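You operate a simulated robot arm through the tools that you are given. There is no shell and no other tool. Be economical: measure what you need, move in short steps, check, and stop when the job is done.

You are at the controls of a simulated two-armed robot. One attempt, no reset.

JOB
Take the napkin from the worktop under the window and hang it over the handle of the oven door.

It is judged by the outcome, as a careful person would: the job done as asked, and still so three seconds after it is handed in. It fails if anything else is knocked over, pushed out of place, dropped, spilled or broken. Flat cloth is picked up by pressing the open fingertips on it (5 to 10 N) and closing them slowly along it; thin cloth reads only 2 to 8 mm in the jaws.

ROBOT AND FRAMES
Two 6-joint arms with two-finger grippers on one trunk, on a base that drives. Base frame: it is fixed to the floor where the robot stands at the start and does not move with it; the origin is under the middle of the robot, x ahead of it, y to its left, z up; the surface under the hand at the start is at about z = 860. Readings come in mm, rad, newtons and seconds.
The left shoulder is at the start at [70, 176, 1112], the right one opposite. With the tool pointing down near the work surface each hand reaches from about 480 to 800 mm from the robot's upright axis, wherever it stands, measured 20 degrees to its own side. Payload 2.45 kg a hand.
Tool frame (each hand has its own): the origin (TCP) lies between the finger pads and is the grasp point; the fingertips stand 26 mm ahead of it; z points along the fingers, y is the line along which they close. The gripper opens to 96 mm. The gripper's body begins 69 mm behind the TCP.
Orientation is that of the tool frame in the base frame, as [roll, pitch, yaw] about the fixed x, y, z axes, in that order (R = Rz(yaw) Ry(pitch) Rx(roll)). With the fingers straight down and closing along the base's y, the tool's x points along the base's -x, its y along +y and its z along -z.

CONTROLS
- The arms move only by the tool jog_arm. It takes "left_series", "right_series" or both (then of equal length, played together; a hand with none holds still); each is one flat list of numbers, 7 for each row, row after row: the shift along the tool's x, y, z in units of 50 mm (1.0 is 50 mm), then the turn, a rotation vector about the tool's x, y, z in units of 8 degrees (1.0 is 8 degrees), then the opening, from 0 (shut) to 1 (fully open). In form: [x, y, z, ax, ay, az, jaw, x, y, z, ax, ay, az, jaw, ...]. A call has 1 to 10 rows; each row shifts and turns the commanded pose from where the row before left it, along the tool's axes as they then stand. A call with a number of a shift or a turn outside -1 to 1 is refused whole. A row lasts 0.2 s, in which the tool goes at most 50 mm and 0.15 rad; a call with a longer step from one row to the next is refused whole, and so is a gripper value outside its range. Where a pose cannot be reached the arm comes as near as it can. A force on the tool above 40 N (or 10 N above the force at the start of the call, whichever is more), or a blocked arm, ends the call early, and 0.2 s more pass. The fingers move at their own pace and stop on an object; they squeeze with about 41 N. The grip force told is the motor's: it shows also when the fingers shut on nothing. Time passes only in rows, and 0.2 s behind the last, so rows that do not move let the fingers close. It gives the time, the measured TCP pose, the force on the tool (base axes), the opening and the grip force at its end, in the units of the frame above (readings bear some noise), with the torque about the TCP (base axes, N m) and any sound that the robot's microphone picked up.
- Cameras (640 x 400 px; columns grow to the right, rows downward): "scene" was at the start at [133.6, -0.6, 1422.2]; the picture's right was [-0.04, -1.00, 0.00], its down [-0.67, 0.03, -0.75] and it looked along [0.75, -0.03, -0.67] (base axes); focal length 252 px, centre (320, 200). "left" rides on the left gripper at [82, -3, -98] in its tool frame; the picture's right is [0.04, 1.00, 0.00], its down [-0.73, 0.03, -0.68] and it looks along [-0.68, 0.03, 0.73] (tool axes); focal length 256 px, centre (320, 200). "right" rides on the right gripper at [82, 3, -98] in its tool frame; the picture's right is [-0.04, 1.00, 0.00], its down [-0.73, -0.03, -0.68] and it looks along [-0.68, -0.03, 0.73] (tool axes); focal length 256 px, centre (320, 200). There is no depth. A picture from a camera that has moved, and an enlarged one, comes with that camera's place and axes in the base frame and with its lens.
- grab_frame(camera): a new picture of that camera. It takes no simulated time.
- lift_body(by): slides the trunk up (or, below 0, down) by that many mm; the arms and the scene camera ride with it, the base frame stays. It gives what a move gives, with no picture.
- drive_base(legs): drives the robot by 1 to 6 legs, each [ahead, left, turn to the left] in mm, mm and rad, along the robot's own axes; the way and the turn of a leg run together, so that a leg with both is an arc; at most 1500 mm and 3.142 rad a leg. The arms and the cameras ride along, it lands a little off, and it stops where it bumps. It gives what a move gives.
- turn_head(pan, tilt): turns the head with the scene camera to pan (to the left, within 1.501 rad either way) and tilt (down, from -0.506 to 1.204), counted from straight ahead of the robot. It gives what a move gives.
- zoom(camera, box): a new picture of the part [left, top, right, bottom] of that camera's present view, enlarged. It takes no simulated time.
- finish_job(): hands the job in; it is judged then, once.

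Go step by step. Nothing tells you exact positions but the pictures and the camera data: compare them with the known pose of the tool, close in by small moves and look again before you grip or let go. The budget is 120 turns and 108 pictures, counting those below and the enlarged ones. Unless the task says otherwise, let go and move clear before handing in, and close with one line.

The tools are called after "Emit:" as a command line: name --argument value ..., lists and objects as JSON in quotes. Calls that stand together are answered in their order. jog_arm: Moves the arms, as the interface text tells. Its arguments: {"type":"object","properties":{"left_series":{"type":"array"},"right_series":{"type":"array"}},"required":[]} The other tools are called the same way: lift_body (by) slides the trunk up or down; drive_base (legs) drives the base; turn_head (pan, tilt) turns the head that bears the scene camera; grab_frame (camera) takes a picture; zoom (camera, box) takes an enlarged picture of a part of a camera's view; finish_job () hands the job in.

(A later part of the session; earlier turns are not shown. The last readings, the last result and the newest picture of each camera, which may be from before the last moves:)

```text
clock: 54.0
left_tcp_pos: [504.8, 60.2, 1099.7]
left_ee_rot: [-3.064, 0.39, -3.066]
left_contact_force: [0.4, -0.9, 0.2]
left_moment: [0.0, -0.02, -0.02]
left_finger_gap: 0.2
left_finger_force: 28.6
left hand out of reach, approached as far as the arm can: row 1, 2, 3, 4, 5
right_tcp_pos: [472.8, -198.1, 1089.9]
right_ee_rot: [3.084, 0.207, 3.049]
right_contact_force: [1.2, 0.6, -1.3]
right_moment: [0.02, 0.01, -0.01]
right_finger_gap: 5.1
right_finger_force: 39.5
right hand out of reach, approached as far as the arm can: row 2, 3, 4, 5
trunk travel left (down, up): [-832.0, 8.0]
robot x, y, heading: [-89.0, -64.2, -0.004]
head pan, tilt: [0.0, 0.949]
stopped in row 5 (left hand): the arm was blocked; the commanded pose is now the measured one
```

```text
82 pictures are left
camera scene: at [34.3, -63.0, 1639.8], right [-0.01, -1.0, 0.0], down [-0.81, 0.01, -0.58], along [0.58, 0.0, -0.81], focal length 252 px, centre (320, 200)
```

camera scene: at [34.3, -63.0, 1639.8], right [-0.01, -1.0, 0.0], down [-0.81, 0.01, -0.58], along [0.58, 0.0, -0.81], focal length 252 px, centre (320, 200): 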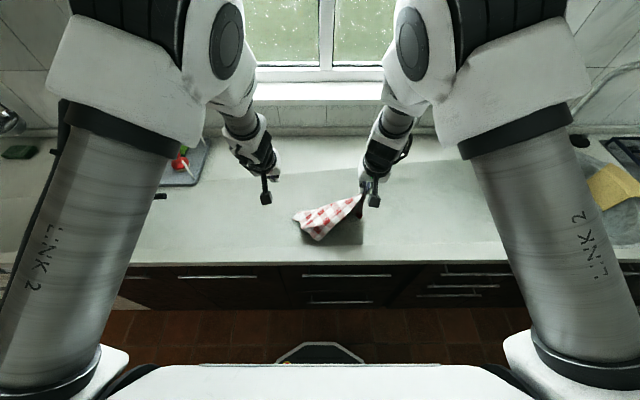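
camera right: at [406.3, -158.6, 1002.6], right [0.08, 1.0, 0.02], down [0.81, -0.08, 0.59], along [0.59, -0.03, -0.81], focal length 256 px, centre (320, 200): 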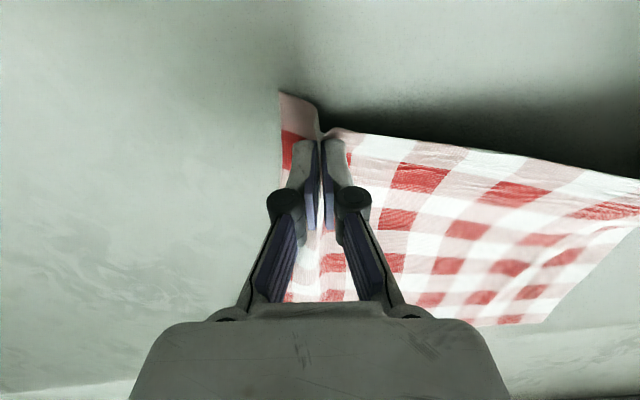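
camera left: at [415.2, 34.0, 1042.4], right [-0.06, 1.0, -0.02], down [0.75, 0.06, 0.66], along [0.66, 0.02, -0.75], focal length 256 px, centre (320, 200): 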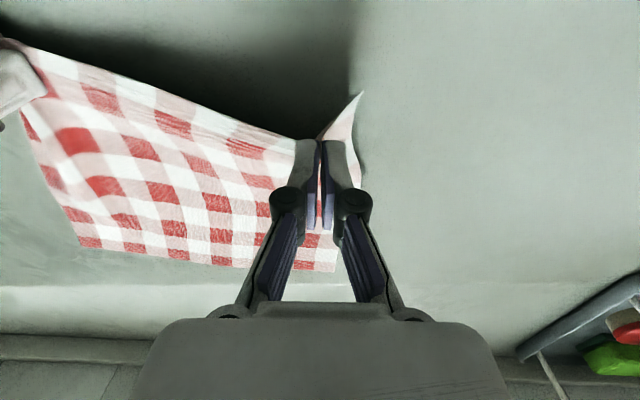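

The arms cannot work that close together and the left hand slipped off, but the right hand holds the napkin near a corner, giving a long pointed hang of about 345 mm — well suited to feeding behind the bar. I raise the empty left hand out of the way first.

Emit:
jog_arm --left_series '[-0.3, 0.2, -0.8, 0, 0, 0, 0, -0.3, 0.2, -0.8, 0, 0, 0, 0, -0.3, 0.2, -0.8, 0, 0, 0, 0, -0.3, 0.2, -0.8, 0, 0, 0, 0, -0.3, 0.2, -0.8, 0, 0, 0, 0, -0.3, 0.2, -0.8, 0, 0, 0, 0]'

Emit:
grab_frame --camera "scene"

Emit:
grab_frame --camera "right"

```text
clock: 55.4
left_tcp_pos: [494.3, 136.0, 1351.8]
left_ee_rot: [-3.07, 0.393, -3.071]
left_contact_force: [0.1, -0.5, -0.1]
left_moment: [-0.02, -0.01, 0.06]
left_finger_gap: 0.3
left_finger_force: 28.8
right_tcp_pos: [472.0, -196.3, 1090.7]
right_ee_rot: [3.085, 0.211, 3.055]
right_contact_force: [0.0, 0.0, 1.8]
right_moment: [0.03, 0.0, -0.02]
right_finger_gap: 1.4
right_finger_force: 32.8
trunk travel left (down, up): [-832.0, 8.0]
robot x, y, heading: [-84.9, -66.2, -0.012]
head pan, tilt: [0.0, 0.949]
```

```text
81 pictures are left
camera scene: at [32.9, -61.9, 1639.8], right [-0.01, -1.0, 0.0], down [-0.81, 0.01, -0.58], along [0.58, -0.01, -0.81], focal length 252 px, centre (320, 200)
```

scene: 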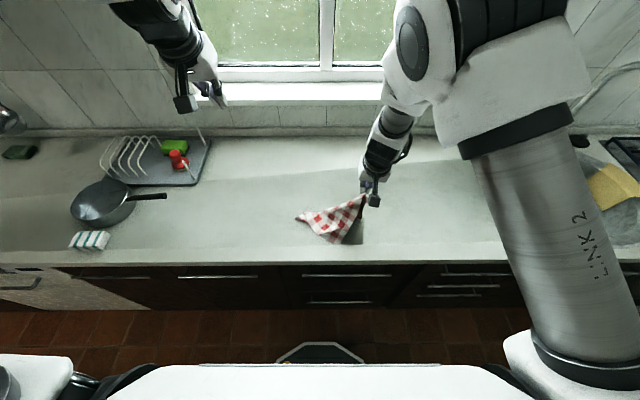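

```text
80 pictures are left
camera right: at [372.3, -189.8, 1169.9], right [0.12, 0.99, 0.06], down [0.57, -0.12, 0.81], along [0.81, -0.06, -0.58], focal length 256 px, centre (320, 200)
```

right: 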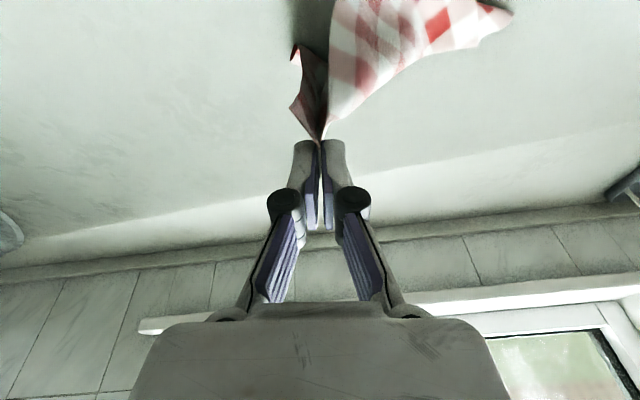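

Emit:
jog_arm --right_series '[-0.1, -0.2, -0.5, 0, 0, 0, 0, -0.15, -0.2, -0.7, 0, 0, 0, 0, -0.15, -0.2, -0.7, 0, 0, 0, 0, -0.15, -0.2, -0.7, 0, 0, 0, 0, -0.15, -0.2, -0.7, 0, 0, 0, 0, -0.15, -0.2, -0.7, 0, 0, 0, 0]'

Emit:
grab_frame --camera "scene"

```text
clock: 56.8
left_tcp_pos: [495.2, 134.1, 1351.2]
left_ee_rot: [-3.069, 0.393, -3.074]
left_contact_force: [-0.1, 0.2, -0.9]
left_moment: [0.0, 0.02, 0.01]
left_finger_gap: 0.0
left_finger_force: 28.8
right_tcp_pos: [464.7, -269.6, 1292.8]
right_ee_rot: [3.087, 0.209, 3.056]
right_contact_force: [0.5, -0.7, -0.1]
right_moment: [0.03, -0.01, -0.03]
right_finger_gap: 1.6
right_finger_force: 29.9
trunk travel left (down, up): [-832.0, 8.0]
robot x, y, heading: [-89.6, -64.0, -0.003]
head pan, tilt: [0.0, 0.949]
```

```text
79 pictures are left
camera scene: at [32.8, -64.2, 1639.8], right [-0.01, -1.0, 0.0], down [-0.81, 0.01, -0.58], along [0.58, 0.0, -0.81], focal length 252 px, centre (320, 200)
```

scene: 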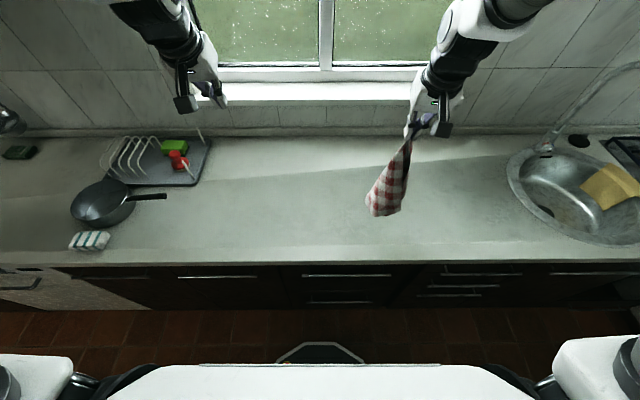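

The napkin hangs as a neat bundle from the right hand. I drive back a bit, along to the right, and turn toward the oven.

Emit:
drive_base --legs '[[-100, 0, 0], [0, -700, 0], [0, 0, -0.53]]'

Emit:
turn_head --pan -0.35 --tilt 0.8

Emit:
grab_frame --camera "scene"

```text
clock: 63.0
left_tcp_pos: [407.7, -907.3, 1351.5]
left_ee_rot: [-3.071, 0.393, 2.674]
left_contact_force: [0.8, 0.3, -0.5]
left_moment: [0.02, 0.0, -0.01]
left_finger_gap: 0.0
left_finger_force: 28.4
right_tcp_pos: [176.3, -1239.4, 1291.0]
right_ee_rot: [3.089, 0.209, 2.521]
right_contact_force: [0.1, -0.5, -0.1]
right_moment: [-0.03, 0.0, 0.03]
right_finger_gap: 1.1
right_finger_force: 30.7
trunk travel left (down, up): [-832.0, 8.0]
robot x, y, heading: [-198.3, -783.9, -0.547]
head pan, tilt: [0.0, 0.949]
```

```text
clock: 63.8
left_tcp_pos: [406.2, -908.8, 1351.4]
left_ee_rot: [-3.069, 0.391, 2.674]
left_contact_force: [-0.8, 0.7, 0.7]
left_moment: [0.03, -0.01, 0.03]
left_finger_gap: 0.1
left_finger_force: 28.3
right_tcp_pos: [174.9, -1240.4, 1292.9]
right_ee_rot: [3.088, 0.208, 2.52]
right_contact_force: [0.3, 0.4, -0.3]
right_moment: [0.02, 0.0, 0.02]
right_finger_gap: 1.0
right_finger_force: 30.4
trunk travel left (down, up): [-832.0, 8.0]
robot x, y, heading: [-196.3, -781.8, -0.543]
head pan, tilt: [-0.351, 0.799]
```

```text
78 pictures are left
camera scene: at [-105.1, -868.4, 1651.3], right [-0.78, -0.63, 0.0], down [-0.45, 0.56, -0.7], along [0.44, -0.54, -0.72], focal length 252 px, centre (320, 200)
```

scene: 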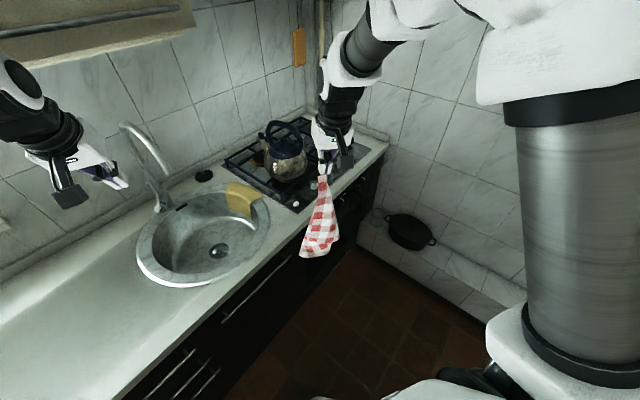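

Emit:
drive_base --legs '[[215, -71, 0]]'

Emit:
grab_frame --camera "scene"

```text
clock: 65.5
left_tcp_pos: [549.9, -1077.4, 1353.3]
left_ee_rot: [-3.068, 0.396, 2.673]
left_contact_force: [-0.3, 0.3, 1.3]
left_moment: [0.0, -0.03, -0.02]
left_finger_gap: 0.0
left_finger_force: 29.0
right_tcp_pos: [319.4, -1409.1, 1293.5]
right_ee_rot: [3.09, 0.213, 2.52]
right_contact_force: [-0.6, 0.5, 0.5]
right_moment: [-0.06, -0.03, -0.03]
right_finger_gap: 0.8
right_finger_force: 30.4
trunk travel left (down, up): [-832.0, 8.0]
robot x, y, heading: [-53.7, -956.0, -0.545]
head pan, tilt: [-0.351, 0.799]
```

```text
77 pictures are left
camera scene: at [37.7, -1035.3, 1651.8], right [-0.78, -0.62, 0.0], down [-0.45, 0.56, -0.7], along [0.44, -0.55, -0.71], focal length 252 px, centre (320, 200)
```

scene: 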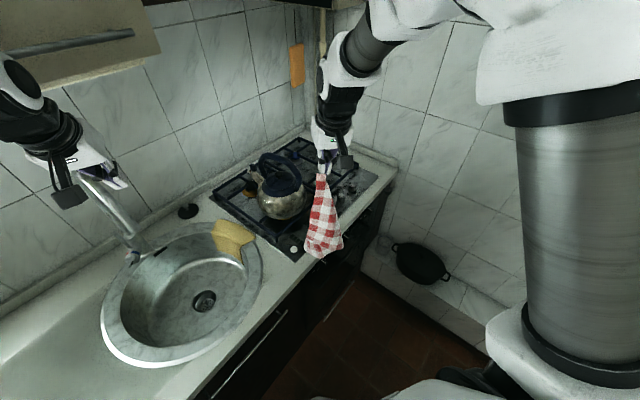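

Kettle is well behind (x ≈ 620). I bring the hand to y ≈ −1520 over the gap line and pitch the tool somewhat more forward, then lower the trunk.

Emit:
jog_arm --right_series '[-0.51, -0.53, 0.11, 0, 0, 0, 0, -0.51, -0.53, 0.11, 0, 0, 0, 0, -0.51, -0.53, 0.11, 0, 0, 0, 0, 0, 0, 0, 0, -0.7, 0, 0, 0, 0, 0, 0, -0.7, 0, 0, 0, 0, 0, 0, -0.7, 0, 0]'

Emit:
grab_frame --camera "scene"

```text
clock: 66.9
left_tcp_pos: [551.6, -1080.3, 1351.6]
left_ee_rot: [-3.07, 0.392, 2.672]
left_contact_force: [0.2, 0.0, -1.0]
left_moment: [0.01, 0.0, -0.01]
left_finger_gap: 0.1
left_finger_force: 28.4
right_tcp_pos: [339.0, -1521.8, 1288.0]
right_ee_rot: [3.08, 0.501, 2.501]
right_contact_force: [-0.1, -0.5, -0.3]
right_moment: [0.04, 0.02, 0.02]
right_finger_gap: 1.1
right_finger_force: 30.7
trunk travel left (down, up): [-832.0, 8.0]
robot x, y, heading: [-53.1, -951.2, -0.549]
head pan, tilt: [-0.351, 0.799]
```

```text
76 pictures are left
camera scene: at [40.7, -1039.6, 1651.2], right [-0.78, -0.62, 0.0], down [-0.45, 0.56, -0.7], along [0.44, -0.54, -0.72], focal length 252 px, centre (320, 200)
```

scene: 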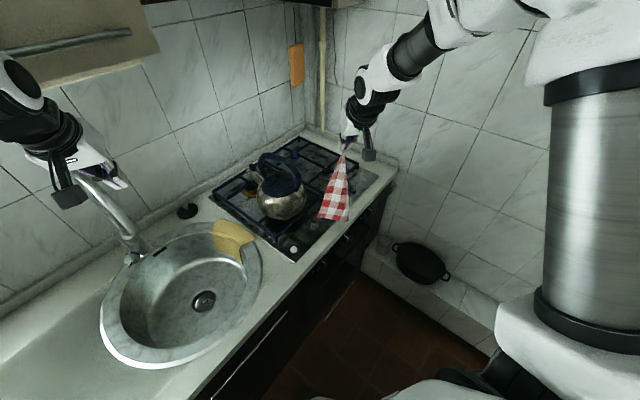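

Emit:
grab_frame --camera "right"

Emit:
zoom --camera "scene" --box '[270, 120, 410, 260]'

```text
75 pictures are left
camera right: at [243.0, -1452.2, 1335.0], right [0.6, 0.8, 0.07], down [0.21, -0.25, 0.95], along [0.77, -0.55, -0.32], focal length 256 px, centre (320, 200)
```

right: 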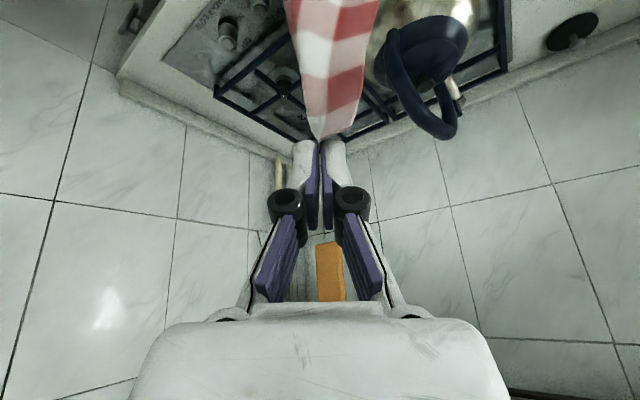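

```text
2.86 times, centred on (340, 190) of scene
camera zoom: at [40.7, -1039.6, 1651.2], right [-0.78, -0.62, 0.0], down [-0.45, 0.56, -0.7], along [0.44, -0.54, -0.72], focal length 720 px, centre (263, 229)
```

zoom: 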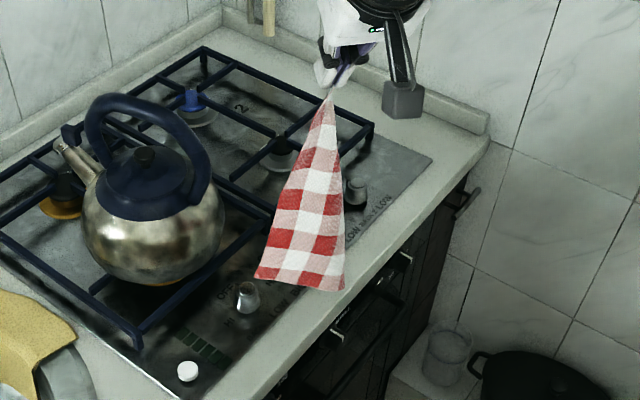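

The cloth is a flattish strip turned about 45° to the bar, so I rotate the hand about the vertical to line it up with the handle.

Emit:
jog_arm --right_series '[0, 0, 0, -0.44, 0, -0.807, 0, 0, 0, 0, -0.44, 0, -0.807, 0, 0, 0, 0, -0.44, 0, -0.807, 0, 0, 0, 0, -0.44, 0, -0.807, 0, 0, 0, 0, -0.44, 0, -0.807, 0, 0, 0, 0, 0, 0, 0, 0]'

Emit:
zoom --camera "scene" --box '[270, 120, 410, 260]'

Emit:
grab_frame --camera "left"

```text
clock: 68.3
left_tcp_pos: [551.1, -1079.2, 1352.2]
left_ee_rot: [-3.071, 0.393, 2.673]
left_contact_force: [0.1, 0.5, 0.7]
left_moment: [0.01, 0.0, -0.04]
left_finger_gap: 0.0
left_finger_force: 28.2
right_tcp_pos: [339.6, -1520.7, 1287.7]
right_ee_rot: [3.096, 0.535, -3.132]
right_contact_force: [-0.4, -0.4, -0.2]
right_moment: [0.0, 0.0, -0.03]
right_finger_gap: 1.0
right_finger_force: 31.1
trunk travel left (down, up): [-832.0, 8.0]
robot x, y, heading: [-52.5, -954.6, -0.55]
head pan, tilt: [-0.351, 0.799]
```

```text
2.86 times, centred on (340, 190) of scene
camera zoom: at [40.9, -1038.5, 1651.3], right [-0.78, -0.62, 0.0], down [-0.45, 0.56, -0.7], along [0.43, -0.54, -0.72], focal length 720 px, centre (263, 229)
```

zoom: 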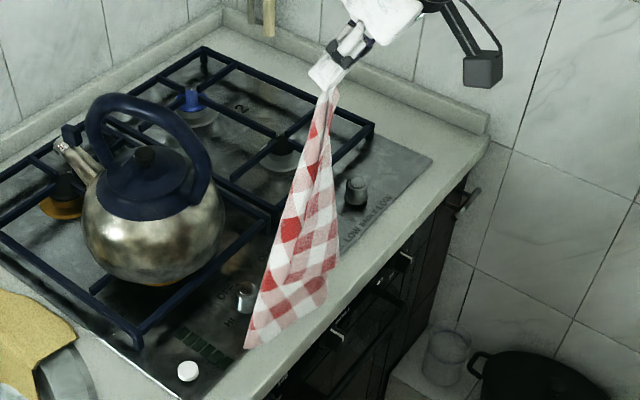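

```text
72 pictures are left
camera left: at [452.6, -1024.4, 1409.6], right [0.44, 0.89, -0.08], down [0.41, -0.12, 0.9], along [0.8, -0.43, -0.42], focal length 256 px, centre (320, 200)
```

left: 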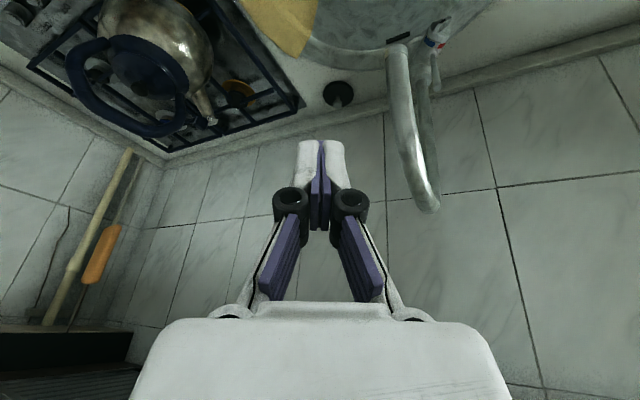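

The strip now lies roughly in the plane of the handle. I shift to x ≈ 322, y ≈ −1570 and lower the trunk until the hem is just above the bar.

Emit:
jog_arm --right_series '[0.146, -0.5, -0.087, 0, 0, 0, 0, 0.146, -0.5, -0.087, 0, 0, 0, 0, 0, 0, 0, 0, 0, 0, 0]'

Emit:
lift_body --by -130

Emit:
grab_frame --camera "scene"

Emit:
zoom --camera "scene" --box '[280, 140, 420, 280]'

```text
clock: 69.1
left_tcp_pos: [551.8, -1078.0, 1352.2]
left_ee_rot: [-3.068, 0.392, 2.674]
left_contact_force: [0.2, 0.3, 0.8]
left_moment: [-0.04, 0.02, -0.05]
left_finger_gap: 0.0
left_finger_force: 28.3
right_tcp_pos: [325.6, -1570.8, 1287.8]
right_ee_rot: [3.099, 0.533, -3.132]
right_contact_force: [0.9, -0.1, -0.5]
right_moment: [-0.01, -0.02, 0.02]
right_finger_gap: 0.8
right_finger_force: 30.3
trunk travel left (down, up): [-832.0, 8.0]
robot x, y, heading: [-49.8, -955.3, -0.548]
head pan, tilt: [-0.351, 0.799]
```

```text
clock: 70.7
left_tcp_pos: [552.4, -1080.3, 1222.5]
left_ee_rot: [-3.071, 0.394, 2.673]
left_contact_force: [-1.1, 0.1, -0.3]
left_moment: [0.03, 0.03, -0.03]
left_finger_gap: 0.0
left_finger_force: 28.3
right_tcp_pos: [325.0, -1571.9, 1157.1]
right_ee_rot: [3.097, 0.534, -3.131]
right_contact_force: [0.1, -0.2, -1.1]
right_moment: [-0.03, 0.02, -0.01]
right_finger_gap: 0.8
right_finger_force: 29.8
trunk travel left (down, up): [-702.0, 138.0]
robot x, y, heading: [-50.4, -950.7, -0.544]
head pan, tilt: [-0.351, 0.799]
```

```text
71 pictures are left
camera scene: at [40.3, -1038.8, 1521.4], right [-0.78, -0.62, 0.0], down [-0.45, 0.56, -0.7], along [0.44, -0.54, -0.72], focal length 252 px, centre (320, 200)
```

scene: 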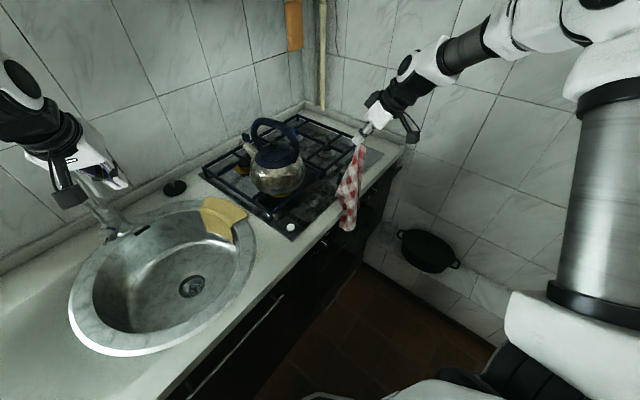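

```text
2.86 times, centred on (350, 210) of scene
camera zoom: at [40.3, -1038.8, 1521.4], right [-0.78, -0.62, 0.0], down [-0.45, 0.56, -0.7], along [0.44, -0.54, -0.72], focal length 720 px, centre (234, 171)
```

zoom: 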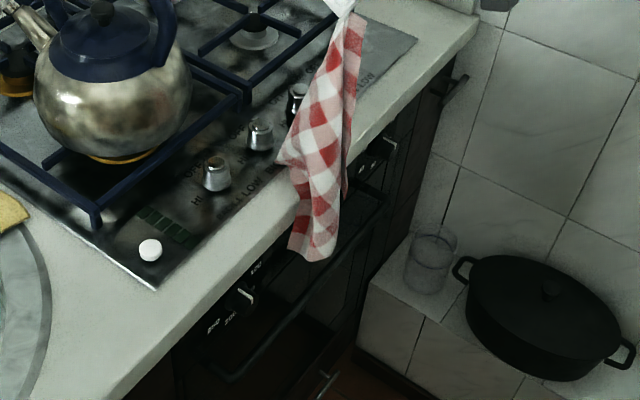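

Emit:
zoom --camera "scene" --box '[330, 195, 400, 285]'

```text
4.44 times, centred on (365, 240) of scene
camera zoom: at [40.3, -1038.8, 1521.4], right [-0.78, -0.62, 0.0], down [-0.45, 0.56, -0.7], along [0.44, -0.54, -0.72], focal length 1120 px, centre (120, 22)
```

zoom: 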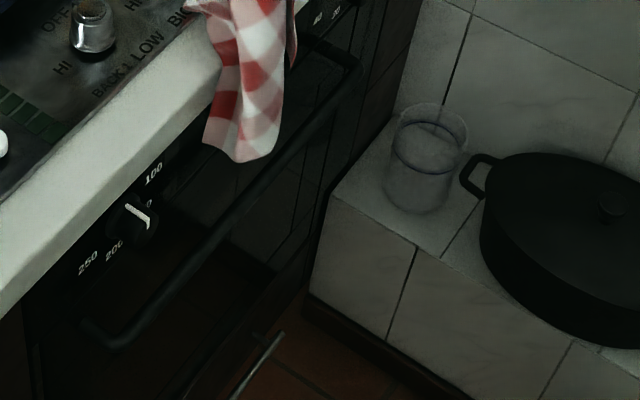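

Better look: the bar is at x ≈ 330, z ≈ 655 and the door at ≈ 365, so the cloth must come down close to the counter edge (x 357). I move 10 mm forward and lower further.

Emit:
jog_arm --right_series '[-0.172, 0, 0.1, 0, 0, 0, 0, 0, 0, 0, 0, 0, 0, 0]'

Emit:
lift_body --by -60

Emit:
zoom --camera "scene" --box '[310, 150, 430, 290]'

```text
clock: 71.3
left_tcp_pos: [551.2, -1079.7, 1221.6]
left_ee_rot: [-3.069, 0.392, 2.671]
left_contact_force: [-0.3, -0.5, -0.2]
left_moment: [0.02, -0.03, 0.01]
left_finger_gap: 0.0
left_finger_force: 28.2
right_tcp_pos: [333.5, -1569.9, 1157.9]
right_ee_rot: [3.096, 0.534, -3.133]
right_contact_force: [0.2, 0.2, 0.1]
right_moment: [0.0, 0.01, 0.02]
right_finger_gap: 0.9
right_finger_force: 30.5
trunk travel left (down, up): [-702.0, 138.0]
robot x, y, heading: [-52.2, -951.0, -0.545]
head pan, tilt: [-0.351, 0.799]
```

```text
clock: 72.3
left_tcp_pos: [551.2, -1079.5, 1162.5]
left_ee_rot: [-3.072, 0.392, 2.672]
left_contact_force: [-0.4, 0.3, 0.2]
left_moment: [0.01, 0.0, -0.02]
left_finger_gap: 0.2
left_finger_force: 28.6
right_tcp_pos: [335.2, -1570.5, 1098.2]
right_ee_rot: [3.096, 0.534, -3.131]
right_contact_force: [-0.3, 0.2, -0.2]
right_moment: [0.01, 0.0, -0.02]
right_finger_gap: 0.7
right_finger_force: 29.9
trunk travel left (down, up): [-642.0, 198.0]
robot x, y, heading: [-53.8, -953.2, -0.544]
head pan, tilt: [-0.351, 0.799]
```

```text
2.86 times, centred on (370, 220) of scene
camera zoom: at [40.4, -1038.6, 1461.4], right [-0.78, -0.62, 0.0], down [-0.45, 0.56, -0.7], along [0.44, -0.54, -0.72], focal length 720 px, centre (177, 143)
```

zoom: 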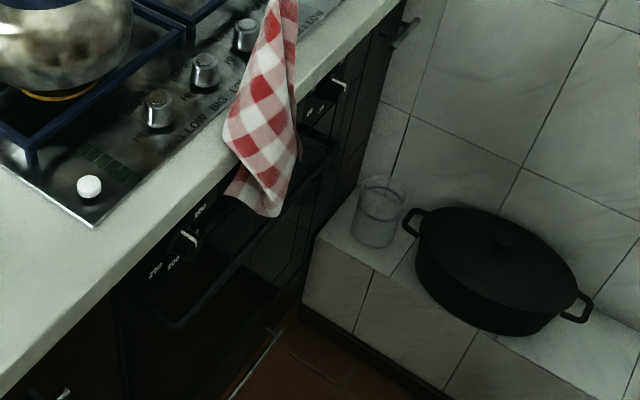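

Emit:
zoom --camera "scene" --box '[345, 170, 395, 230]'

Emit:
grab_frame --camera "right"

```text
6.67 times, centred on (370, 200) of scene
camera zoom: at [40.4, -1038.6, 1461.4], right [-0.78, -0.62, 0.0], down [-0.45, 0.56, -0.7], along [0.44, -0.54, -0.72], focal length 1680 px, centre (-13, 200)
```

zoom: 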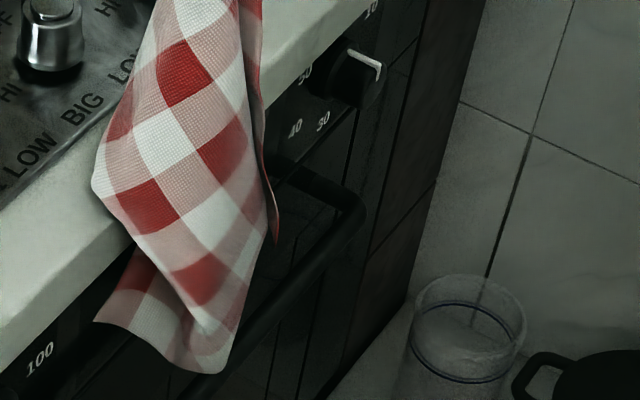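

```text
66 pictures are left
camera right: at [213.7, -1572.1, 1140.8], right [0.0, 1.0, 0.06], down [0.29, -0.06, 0.96], along [0.96, 0.01, -0.29], focal length 256 px, centre (320, 200)
```

right: 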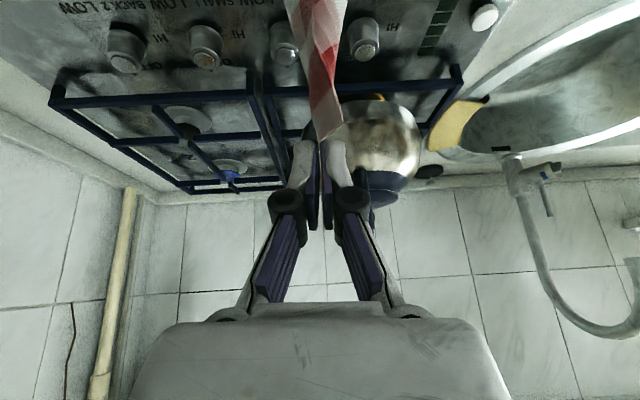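

Emit:
jog_arm --right_series '[-0.172, 0, 0.1, 0, 0, 0, 0, 0, 0, 0, 0, 0, 0, 0, 0, 0, 0, 0, 0, 0, 0]'

Emit:
lift_body --by -30

Emit:
zoom --camera "scene" --box '[340, 170, 400, 240]'

```text
clock: 73.1
left_tcp_pos: [552.4, -1079.9, 1161.7]
left_ee_rot: [-3.069, 0.392, 2.674]
left_contact_force: [-0.4, 0.6, -0.2]
left_moment: [0.02, 0.01, 0.0]
left_finger_gap: 0.0
left_finger_force: 28.4
right_tcp_pos: [344.5, -1571.8, 1098.2]
right_ee_rot: [3.097, 0.535, -3.133]
right_contact_force: [-0.7, -0.3, 0.3]
right_moment: [0.0, 0.0, -0.04]
right_finger_gap: 0.7
right_finger_force: 30.2
trunk travel left (down, up): [-642.0, 198.0]
robot x, y, heading: [-48.7, -954.4, -0.544]
head pan, tilt: [-0.351, 0.799]
```

```text
clock: 73.9
left_tcp_pos: [552.9, -1078.4, 1132.0]
left_ee_rot: [-3.068, 0.392, 2.672]
left_contact_force: [-0.6, 0.8, 0.5]
left_moment: [0.02, 0.01, 0.01]
left_finger_gap: 0.1
left_finger_force: 28.6
right_tcp_pos: [343.8, -1570.8, 1068.2]
right_ee_rot: [3.097, 0.536, -3.133]
right_contact_force: [0.6, -0.6, -0.4]
right_moment: [-0.01, 0.03, -0.02]
right_finger_gap: 0.7
right_finger_force: 30.9
trunk travel left (down, up): [-612.0, 228.0]
robot x, y, heading: [-56.2, -948.8, -0.548]
head pan, tilt: [-0.351, 0.799]
```

```text
5.71 times, centred on (370, 205) of scene
camera zoom: at [40.3, -1038.4, 1431.3], right [-0.78, -0.62, 0.0], down [-0.45, 0.56, -0.7], along [0.44, -0.54, -0.72], focal length 1440 px, centre (34, 171)
```

zoom: 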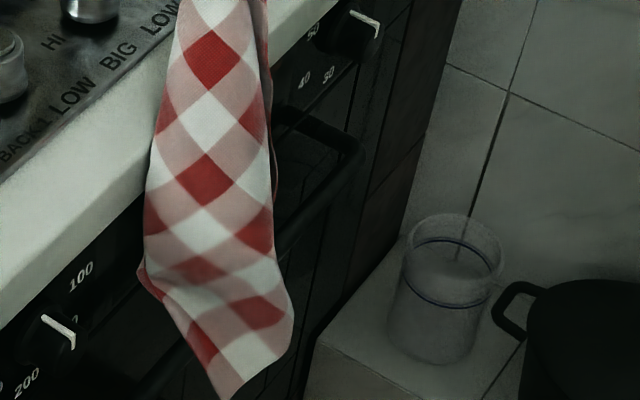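

The hem swung to the front of the bar. I raise it again, move further over the counter so the cloth rests against the counter edge as a guide, and retry.

Emit:
lift_body --by 70

Emit:
jog_arm --right_series '[-0.4, 0, 0.24, 0, 0, 0, 0, -0.4, 0, 0.24, 0, 0, 0, 0, 0, 0, 0, 0, 0, 0, 0, 0, 0, 0, 0, 0, 0, 0, 0, 0, 0, 0, 0, 0, 0]'

Emit:
zoom --camera "scene" --box '[320, 130, 420, 250]'

```text
clock: 74.9
left_tcp_pos: [551.0, -1078.8, 1201.3]
left_ee_rot: [-3.07, 0.393, 2.673]
left_contact_force: [0.0, -0.2, -0.6]
left_moment: [-0.06, 0.02, -0.02]
left_finger_gap: 0.1
left_finger_force: 28.2
right_tcp_pos: [343.9, -1570.8, 1137.5]
right_ee_rot: [3.096, 0.533, -3.132]
right_contact_force: [0.5, -0.7, -0.2]
right_moment: [-0.02, 0.01, -0.01]
right_finger_gap: 0.9
right_finger_force: 30.9
trunk travel left (down, up): [-682.0, 158.0]
robot x, y, heading: [-51.8, -951.6, -0.545]
head pan, tilt: [-0.351, 0.799]
```

```text
clock: 76.1
left_tcp_pos: [552.6, -1080.5, 1200.5]
left_ee_rot: [-3.069, 0.394, 2.674]
left_contact_force: [0.3, -0.9, 0.6]
left_moment: [0.01, 0.01, -0.01]
left_finger_gap: 0.0
left_finger_force: 28.4
right_tcp_pos: [391.1, -1568.2, 1138.1]
right_ee_rot: [3.096, 0.533, -3.132]
right_contact_force: [-0.8, 1.3, 0.4]
right_moment: [0.0, -0.01, 0.01]
right_finger_gap: 0.9
right_finger_force: 30.4
trunk travel left (down, up): [-682.0, 158.0]
robot x, y, heading: [-52.7, -954.5, -0.549]
head pan, tilt: [-0.351, 0.799]
```

```text
3.33 times, centred on (370, 190) of scene
camera zoom: at [41.0, -1038.8, 1501.3], right [-0.78, -0.62, 0.0], down [-0.45, 0.56, -0.7], along [0.43, -0.54, -0.72], focal length 840 px, centre (153, 233)
```

zoom: 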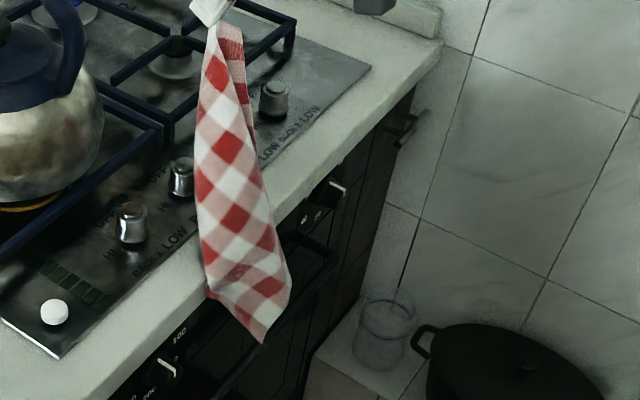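

Emit:
jog_arm --right_series '[0, 0, 0, 0, 0, 0, 0, 0, 0, 0, 0, 0, 0, 0, 0, 0, 0, 0, 0, 0, 0, 0, 0, 0, 0, 0, 0, 0, 0, 0, 0, 0, 0, 0, 0]'

Emit:
zoom --camera "scene" --box '[320, 130, 420, 250]'

```text
clock: 77.3
left_tcp_pos: [551.2, -1080.5, 1201.4]
left_ee_rot: [-3.071, 0.392, 2.672]
left_contact_force: [0.9, -1.2, -0.2]
left_moment: [-0.02, -0.01, -0.03]
left_finger_gap: 0.0
left_finger_force: 29.0
right_tcp_pos: [390.8, -1567.3, 1137.9]
right_ee_rot: [3.095, 0.535, -3.132]
right_contact_force: [1.0, -0.8, -1.1]
right_moment: [-0.01, 0.01, -0.02]
right_finger_gap: 0.9
right_finger_force: 30.8
trunk travel left (down, up): [-682.0, 158.0]
robot x, y, heading: [-56.7, -950.5, -0.55]
head pan, tilt: [-0.351, 0.799]
```

```text
3.33 times, centred on (370, 190) of scene
camera zoom: at [40.5, -1038.8, 1501.3], right [-0.78, -0.62, 0.0], down [-0.45, 0.56, -0.7], along [0.44, -0.54, -0.72], focal length 840 px, centre (153, 233)
```

zoom: 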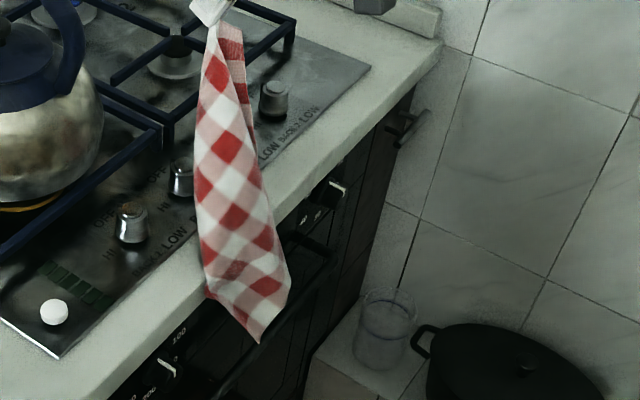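

Working it out, the hem is still above the bar (the hanging length is only ~365 mm), so nothing has missed yet, but the tip hangs slightly in front. I return to x ≈ 332 with the hem a little above bar height and look.

Emit:
jog_arm --right_series '[0.577, 0, 0.2, 0, 0, 0, 0, 0.577, 0, 0.2, 0, 0, 0, 0, 0.577, 0, 0.2, 0, 0, 0, 0, 0, 0, 0, 0, 0, 0, 0, 0, 0, 0, 0, 0, 0, 0, 0, 0, 0, 0, 0, 0, 0]'

Emit:
zoom --camera "scene" --box '[320, 130, 420, 250]'

Emit:
grab_frame --camera "right"

```text
clock: 78.7
left_tcp_pos: [551.8, -1079.5, 1201.2]
left_ee_rot: [-3.07, 0.393, 2.673]
left_contact_force: [0.5, -0.1, 0.4]
left_moment: [-0.01, -0.01, 0.0]
left_finger_gap: 0.0
left_finger_force: 28.9
right_tcp_pos: [330.7, -1567.1, 1068.1]
right_ee_rot: [3.094, 0.534, -3.136]
right_contact_force: [-0.7, -0.8, -0.3]
right_moment: [-0.01, -0.01, -0.01]
right_finger_gap: 0.9
right_finger_force: 30.9
trunk travel left (down, up): [-682.0, 158.0]
robot x, y, heading: [-53.0, -955.7, -0.54]
head pan, tilt: [-0.351, 0.799]
```

```text
3.33 times, centred on (370, 190) of scene
camera zoom: at [40.3, -1039.0, 1501.3], right [-0.78, -0.62, 0.0], down [-0.45, 0.56, -0.7], along [0.44, -0.54, -0.72], focal length 840 px, centre (153, 233)
```

zoom: 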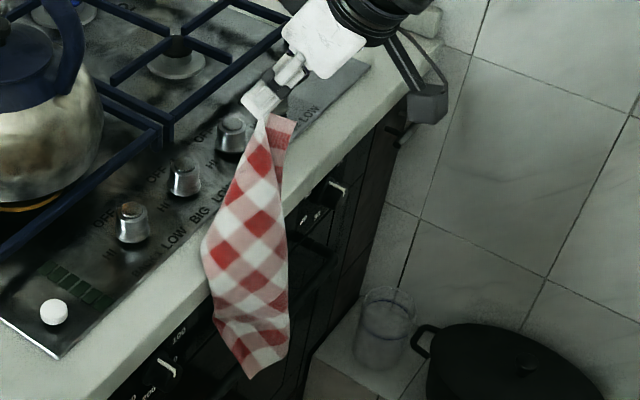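

```text
61 pictures are left
camera right: at [211.3, -1568.7, 1111.8], right [0.0, 1.0, 0.06], down [0.29, -0.06, 0.96], along [0.96, 0.01, -0.29], focal length 256 px, centre (320, 200)
```

right: 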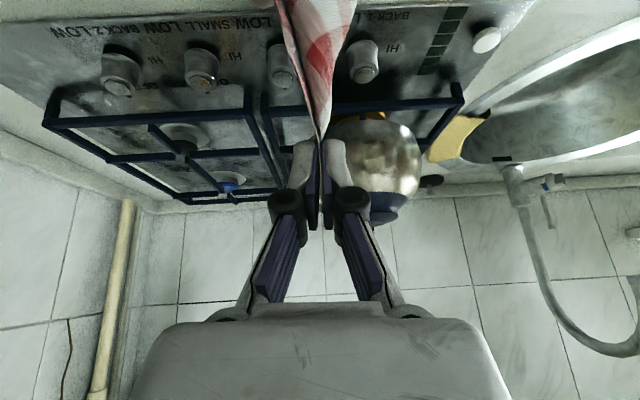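

The tip sits at x ≈ 301, in front of the bar, offset from the pinch by about (−43, +39). I rotate the hand about the vertical by −75° so this offset points toward the door.

Emit:
jog_arm --right_series '[0.52, 0, -0.3, 0, 0, 0, 0, 0, 0, 0, 0.47, 0, 0.8, 0, 0, 0, 0, 0.47, 0, 0.8, 0, 0, 0, 0, 0.47, 0, 0.8, 0, 0, 0, 0, 0.47, 0, 0.8, 0, 0, 0, 0, 0.47, 0, 0.8, 0, 0, 0, 0, 0.47, 0, 0.8, 0, 0, 0, 0, 0.47, 0, 0.8, 0, 0, 0, 0, 0.47, 0, 0.8, 0, 0, 0, 0, 0.47, 0, 0.8, 0]'

Emit:
jog_arm --right_series '[0, 0, 0, 0, 0, 0, 0, 0, 0, 0, 0, 0, 0, 0, 0, 0, 0, 0, 0, 0, 0]'

Emit:
zoom --camera "scene" --box '[320, 130, 420, 250]'

Emit:
grab_frame --camera "right"

```text
clock: 80.9
left_tcp_pos: [553.1, -1080.6, 1200.8]
left_ee_rot: [-3.069, 0.393, 2.675]
left_contact_force: [0.5, 0.2, 0.1]
left_moment: [-0.01, -0.02, 0.03]
left_finger_gap: 0.0
left_finger_force: 28.5
right_tcp_pos: [301.2, -1569.2, 1067.8]
right_ee_rot: [3.123, 0.495, 1.995]
right_contact_force: [0.9, -0.3, 0.1]
right_moment: [-0.02, 0.03, -0.01]
right_finger_gap: 0.2
right_finger_force: 30.2
trunk travel left (down, up): [-682.0, 158.0]
robot x, y, heading: [-52.4, -951.3, -0.547]
head pan, tilt: [-0.351, 0.799]
```

```text
clock: 81.7
left_tcp_pos: [551.8, -1079.7, 1203.2]
left_ee_rot: [-3.071, 0.391, 2.672]
left_contact_force: [-0.4, -0.2, 0.0]
left_moment: [-0.02, -0.04, 0.02]
left_finger_gap: 0.0
left_finger_force: 29.0
right_tcp_pos: [300.2, -1568.8, 1067.6]
right_ee_rot: [3.121, 0.495, 1.997]
right_contact_force: [-0.5, 0.1, 0.9]
right_moment: [0.01, 0.0, 0.0]
right_finger_gap: 0.4
right_finger_force: 29.7
trunk travel left (down, up): [-682.0, 158.0]
robot x, y, heading: [-53.2, -956.6, -0.544]
head pan, tilt: [-0.351, 0.799]
```

```text
3.33 times, centred on (370, 190) of scene
camera zoom: at [40.4, -1038.9, 1501.3], right [-0.78, -0.62, 0.0], down [-0.45, 0.56, -0.7], along [0.44, -0.54, -0.72], focal length 840 px, centre (153, 233)
```

zoom: 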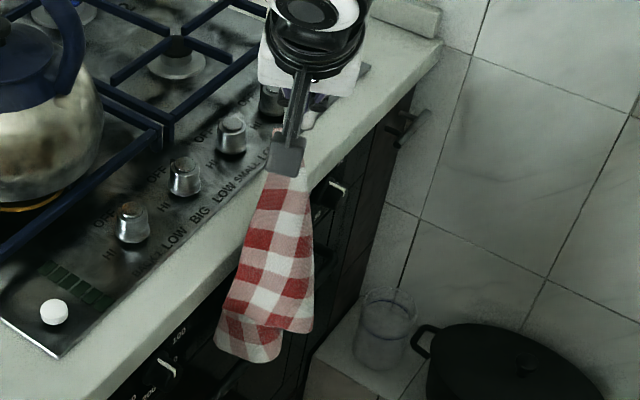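

```text
59 pictures are left
camera right: at [253.7, -1460.1, 1114.8], right [0.92, 0.39, 0.04], down [0.09, -0.31, 0.95], along [0.38, -0.87, -0.32], focal length 256 px, centre (320, 200)
```

right: 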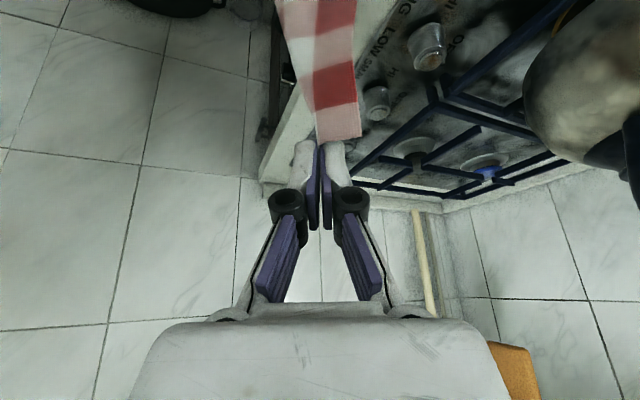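

The wrist camera now looks nearly along the bar; tipping the hand straight down will let it see the hem and bar in profile.

Emit:
jog_arm --right_series '[0, 0, 0, 0, 0.9, 0, 0, 0, 0, 0, 0, 0.9, 0, 0, 0, 0, 0, 0, 0.9, 0, 0, 0, 0, 0, 0, 0.9, 0, 0, 0, 0, 0, 0, 0, 0, 0, 0, 0, 0, 0, 0, 0, 0]'

Emit:
grab_frame --camera "right"

Emit:
zoom --camera "scene" --box '[320, 130, 420, 250]'

```text
clock: 83.1
left_tcp_pos: [551.6, -1080.8, 1201.9]
left_ee_rot: [-3.07, 0.394, 2.674]
left_contact_force: [-0.2, -0.1, -0.6]
left_moment: [0.03, 0.02, 0.0]
left_finger_gap: 0.0
left_finger_force: 27.9
right_tcp_pos: [300.8, -1567.8, 1067.7]
right_ee_rot: [3.125, -0.006, 2.008]
right_contact_force: [-0.1, -0.9, 0.3]
right_moment: [-0.01, 0.0, -0.02]
right_finger_gap: 0.4
right_finger_force: 29.6
trunk travel left (down, up): [-682.0, 158.0]
robot x, y, heading: [-52.9, -953.5, -0.541]
head pan, tilt: [-0.351, 0.799]
```

```text
58 pictures are left
camera right: at [268.6, -1493.8, 1166.3], right [0.92, 0.39, 0.02], down [0.27, -0.69, 0.67], along [0.27, -0.62, -0.74], focal length 256 px, centre (320, 200)
```

right: 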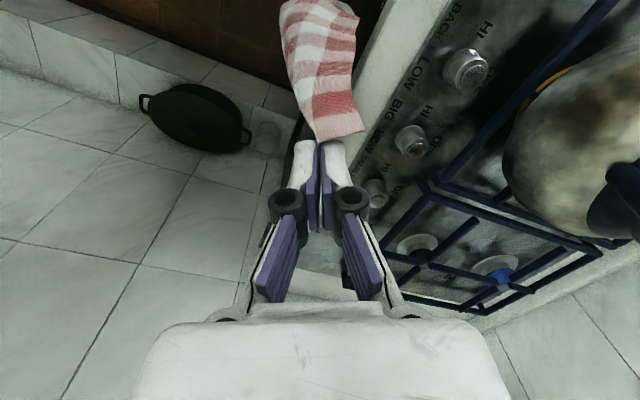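

```text
3.33 times, centred on (370, 190) of scene
camera zoom: at [40.5, -1038.5, 1501.3], right [-0.78, -0.62, 0.0], down [-0.45, 0.56, -0.7], along [0.44, -0.54, -0.72], focal length 840 px, centre (153, 233)
```

zoom: 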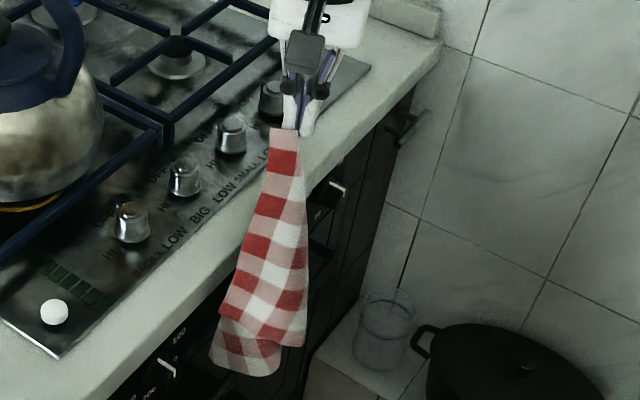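

At this yaw the strip spreads across the bar (hem x ≈ 245–342), with the bar direction between: dropping it centred slightly door-side will make it straddle the bar. I shift 50 mm toward the door and check in profile.

Emit:
jog_arm --right_series '[-0.21, 0.453, 0, 0, 0, 0, 0, -0.21, 0.453, 0, 0, 0, 0, 0, 0, 0, 0, 0, 0, 0, 0, 0, 0, 0, 0, 0, 0, 0, 0, 0, 0, 0, 0, 0, 0]'

Emit:
grab_frame --camera "right"

Emit:
zoom --camera "scene" --box '[320, 130, 420, 250]'

```text
clock: 84.3
left_tcp_pos: [552.5, -1080.1, 1202.4]
left_ee_rot: [-3.071, 0.394, 2.673]
left_contact_force: [0.3, -0.5, -0.1]
left_moment: [-0.01, -0.02, 0.0]
left_finger_gap: 0.1
left_finger_force: 28.4
right_tcp_pos: [352.6, -1568.7, 1068.7]
right_ee_rot: [3.124, -0.006, 2.009]
right_contact_force: [0.5, -0.4, -0.4]
right_moment: [-0.02, 0.02, 0.02]
right_finger_gap: 0.2
right_finger_force: 30.1
trunk travel left (down, up): [-682.0, 158.0]
robot x, y, heading: [-51.9, -951.6, -0.548]
head pan, tilt: [-0.351, 0.799]
```

```text
56 pictures are left
camera right: at [320.2, -1494.0, 1167.0], right [0.92, 0.39, 0.02], down [0.27, -0.69, 0.67], along [0.27, -0.62, -0.74], focal length 256 px, centre (320, 200)
```

right: 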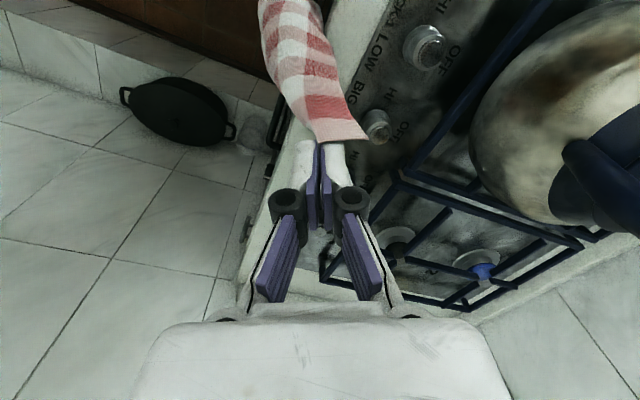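

```text
3.33 times, centred on (370, 190) of scene
camera zoom: at [41.0, -1038.9, 1501.3], right [-0.78, -0.62, 0.0], down [-0.45, 0.56, -0.7], along [0.44, -0.54, -0.72], focal length 840 px, centre (153, 233)
```

zoom: 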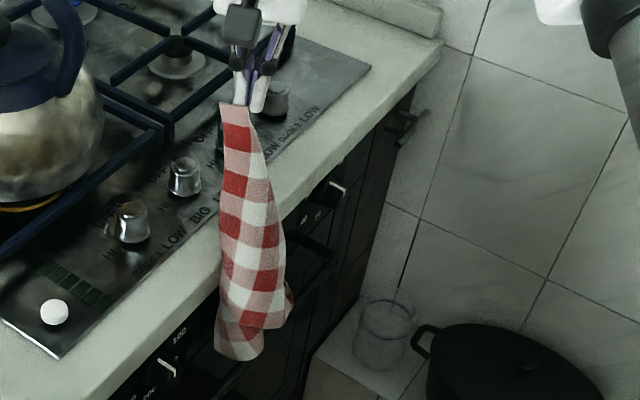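

Now the hem straddles the bar line (x ≈ 269–350). I lower step by step.

Emit:
jog_arm --right_series '[0, 0, 0.5, 0, 0, 0, 0, 0, 0, 0.5, 0, 0, 0, 0, 0, 0, 0.4, 0, 0, 0, 0, 0, 0, 0, 0, 0, 0, 0, 0, 0, 0, 0, 0, 0, 0]'

Emit:
zoom --camera "scene" --box '[330, 160, 410, 250]'

Emit:
grab_frame --camera "right"

```text
clock: 85.5
left_tcp_pos: [552.3, -1080.4, 1201.5]
left_ee_rot: [-3.071, 0.393, 2.673]
left_contact_force: [0.4, -0.4, 0.7]
left_moment: [-0.02, 0.02, 0.01]
left_finger_gap: 0.1
left_finger_force: 28.1
right_tcp_pos: [353.2, -1567.7, 999.5]
right_ee_rot: [3.123, -0.007, 2.007]
right_contact_force: [-0.4, -0.1, -0.7]
right_moment: [-0.02, 0.0, 0.02]
right_finger_gap: 0.2
right_finger_force: 30.5
trunk travel left (down, up): [-682.0, 158.0]
robot x, y, heading: [-51.7, -950.1, -0.545]
head pan, tilt: [-0.351, 0.799]
```

```text
4.44 times, centred on (370, 205) of scene
camera zoom: at [40.5, -1038.8, 1501.3], right [-0.78, -0.62, 0.0], down [-0.45, 0.56, -0.7], along [0.44, -0.54, -0.72], focal length 1120 px, centre (98, 178)
```

zoom: 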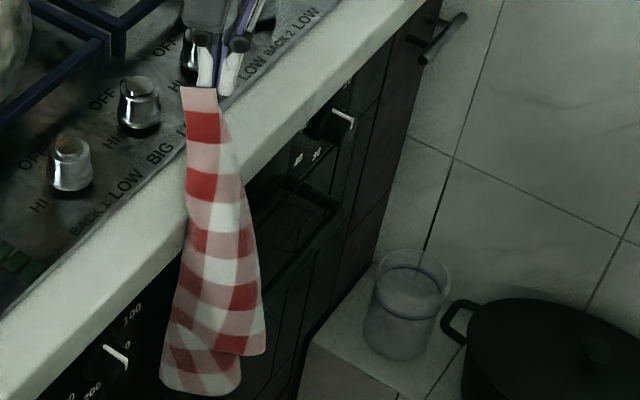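

```text
53 pictures are left
camera right: at [319.9, -1493.4, 1098.2], right [0.92, 0.39, 0.02], down [0.27, -0.69, 0.67], along [0.27, -0.62, -0.74], focal length 256 px, centre (320, 200)
```

right: 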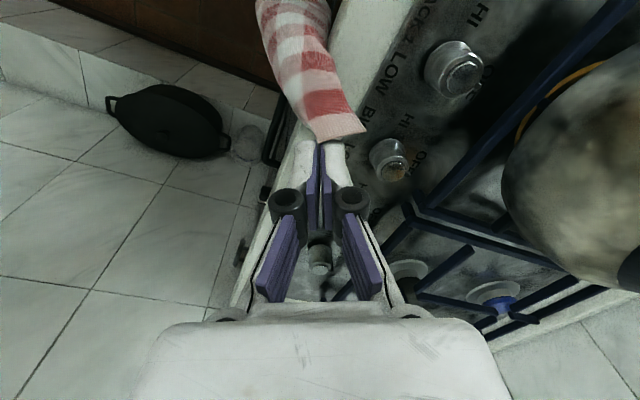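

The counter edge keeps pushing the bundle in front of the bar, so I change plan: lay the strip on the clear worktop and regrip it about 150 mm from its tip, so a short flap hangs door-side and the rest trails in front. First I lift and clear.

Emit:
lift_body --by 155

Emit:
jog_arm --right_series '[0, 0, -0.6, 0, 0, -0.85, 0, 0, 0, -0.6, 0, 0, -0.85, 0, 0, 0, -0.6, 0, 0, -0.85, 0, 0, 0, -0.6, 0, 0, -0.85, 0, 0, 0, -0.6, 0, 0, -0.85, 0]'

Emit:
drive_base --legs '[[-220, 71, 0], [0, 0, 0.545], [0, 640, 0]]'

Emit:
turn_head --pan -0.1 --tilt 0.95

Emit:
grab_frame --camera "scene"

```text
clock: 87.3
left_tcp_pos: [551.8, -1079.7, 1356.1]
left_ee_rot: [-3.07, 0.392, 2.672]
left_contact_force: [0.3, -0.4, -0.1]
left_moment: [-0.01, -0.01, -0.01]
left_finger_gap: 0.0
left_finger_force: 28.4
right_tcp_pos: [351.4, -1568.4, 1154.6]
right_ee_rot: [3.124, -0.008, 2.008]
right_contact_force: [-0.5, -0.1, 0.0]
right_moment: [0.0, 0.01, 0.01]
right_finger_gap: 0.1
right_finger_force: 30.0
trunk travel left (down, up): [-837.0, 3.0]
robot x, y, heading: [-52.5, -949.8, -0.546]
head pan, tilt: [-0.351, 0.799]
```

```text
clock: 88.5
left_tcp_pos: [552.0, -1078.6, 1356.8]
left_ee_rot: [-3.069, 0.393, 2.674]
left_contact_force: [0.2, 0.1, -0.5]
left_moment: [-0.06, -0.03, -0.01]
left_finger_gap: 0.2
left_finger_force: 28.3
right_tcp_pos: [349.9, -1568.2, 1304.2]
right_ee_rot: [3.124, 0.007, 2.601]
right_contact_force: [0.3, 0.0, -0.1]
right_moment: [-0.01, -0.02, -0.06]
right_finger_gap: 0.0
right_finger_force: 29.9
trunk travel left (down, up): [-837.0, 3.0]
robot x, y, heading: [-50.5, -952.8, -0.542]
head pan, tilt: [-0.351, 0.799]
```

```text
clock: 95.0
left_tcp_pos: [377.0, 64.8, 1357.6]
left_ee_rot: [-3.073, 0.393, -3.062]
left_contact_force: [0.2, 0.3, -0.2]
left_moment: [0.0, 0.02, 0.04]
left_finger_gap: 0.0
left_finger_force: 29.0
right_tcp_pos: [461.6, -458.0, 1304.8]
right_ee_rot: [3.121, 0.005, -3.135]
right_contact_force: [-0.3, 0.8, -0.4]
right_moment: [0.03, 0.04, 0.0]
right_finger_gap: 0.1
right_finger_force: 29.2
trunk travel left (down, up): [-837.0, 3.0]
robot x, y, heading: [-205.4, -141.3, 0.005]
head pan, tilt: [-0.351, 0.799]
```

```text
clock: 95.7
left_tcp_pos: [376.4, 67.0, 1357.2]
left_ee_rot: [-3.072, 0.392, -3.063]
left_contact_force: [0.5, 0.3, 0.0]
left_moment: [-0.02, 0.01, 0.01]
left_finger_gap: 0.3
left_finger_force: 28.3
right_tcp_pos: [460.7, -455.8, 1304.5]
right_ee_rot: [3.123, 0.007, -3.135]
right_contact_force: [0.3, 0.2, -0.5]
right_moment: [-0.02, 0.0, -0.01]
right_finger_gap: 0.0
right_finger_force: 29.7
trunk travel left (down, up): [-837.0, 3.0]
robot x, y, heading: [-206.6, -141.9, 0.004]
head pan, tilt: [-0.099, 0.949]
```

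```text
52 pictures are left
camera scene: at [-83.1, -144.2, 1644.8], right [-0.1, -1.0, 0.0], down [-0.81, 0.08, -0.58], along [0.58, -0.06, -0.81], focal length 252 px, centre (320, 200)
```

scene: 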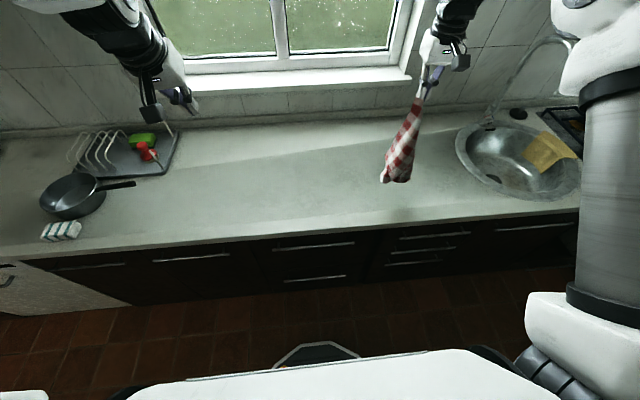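

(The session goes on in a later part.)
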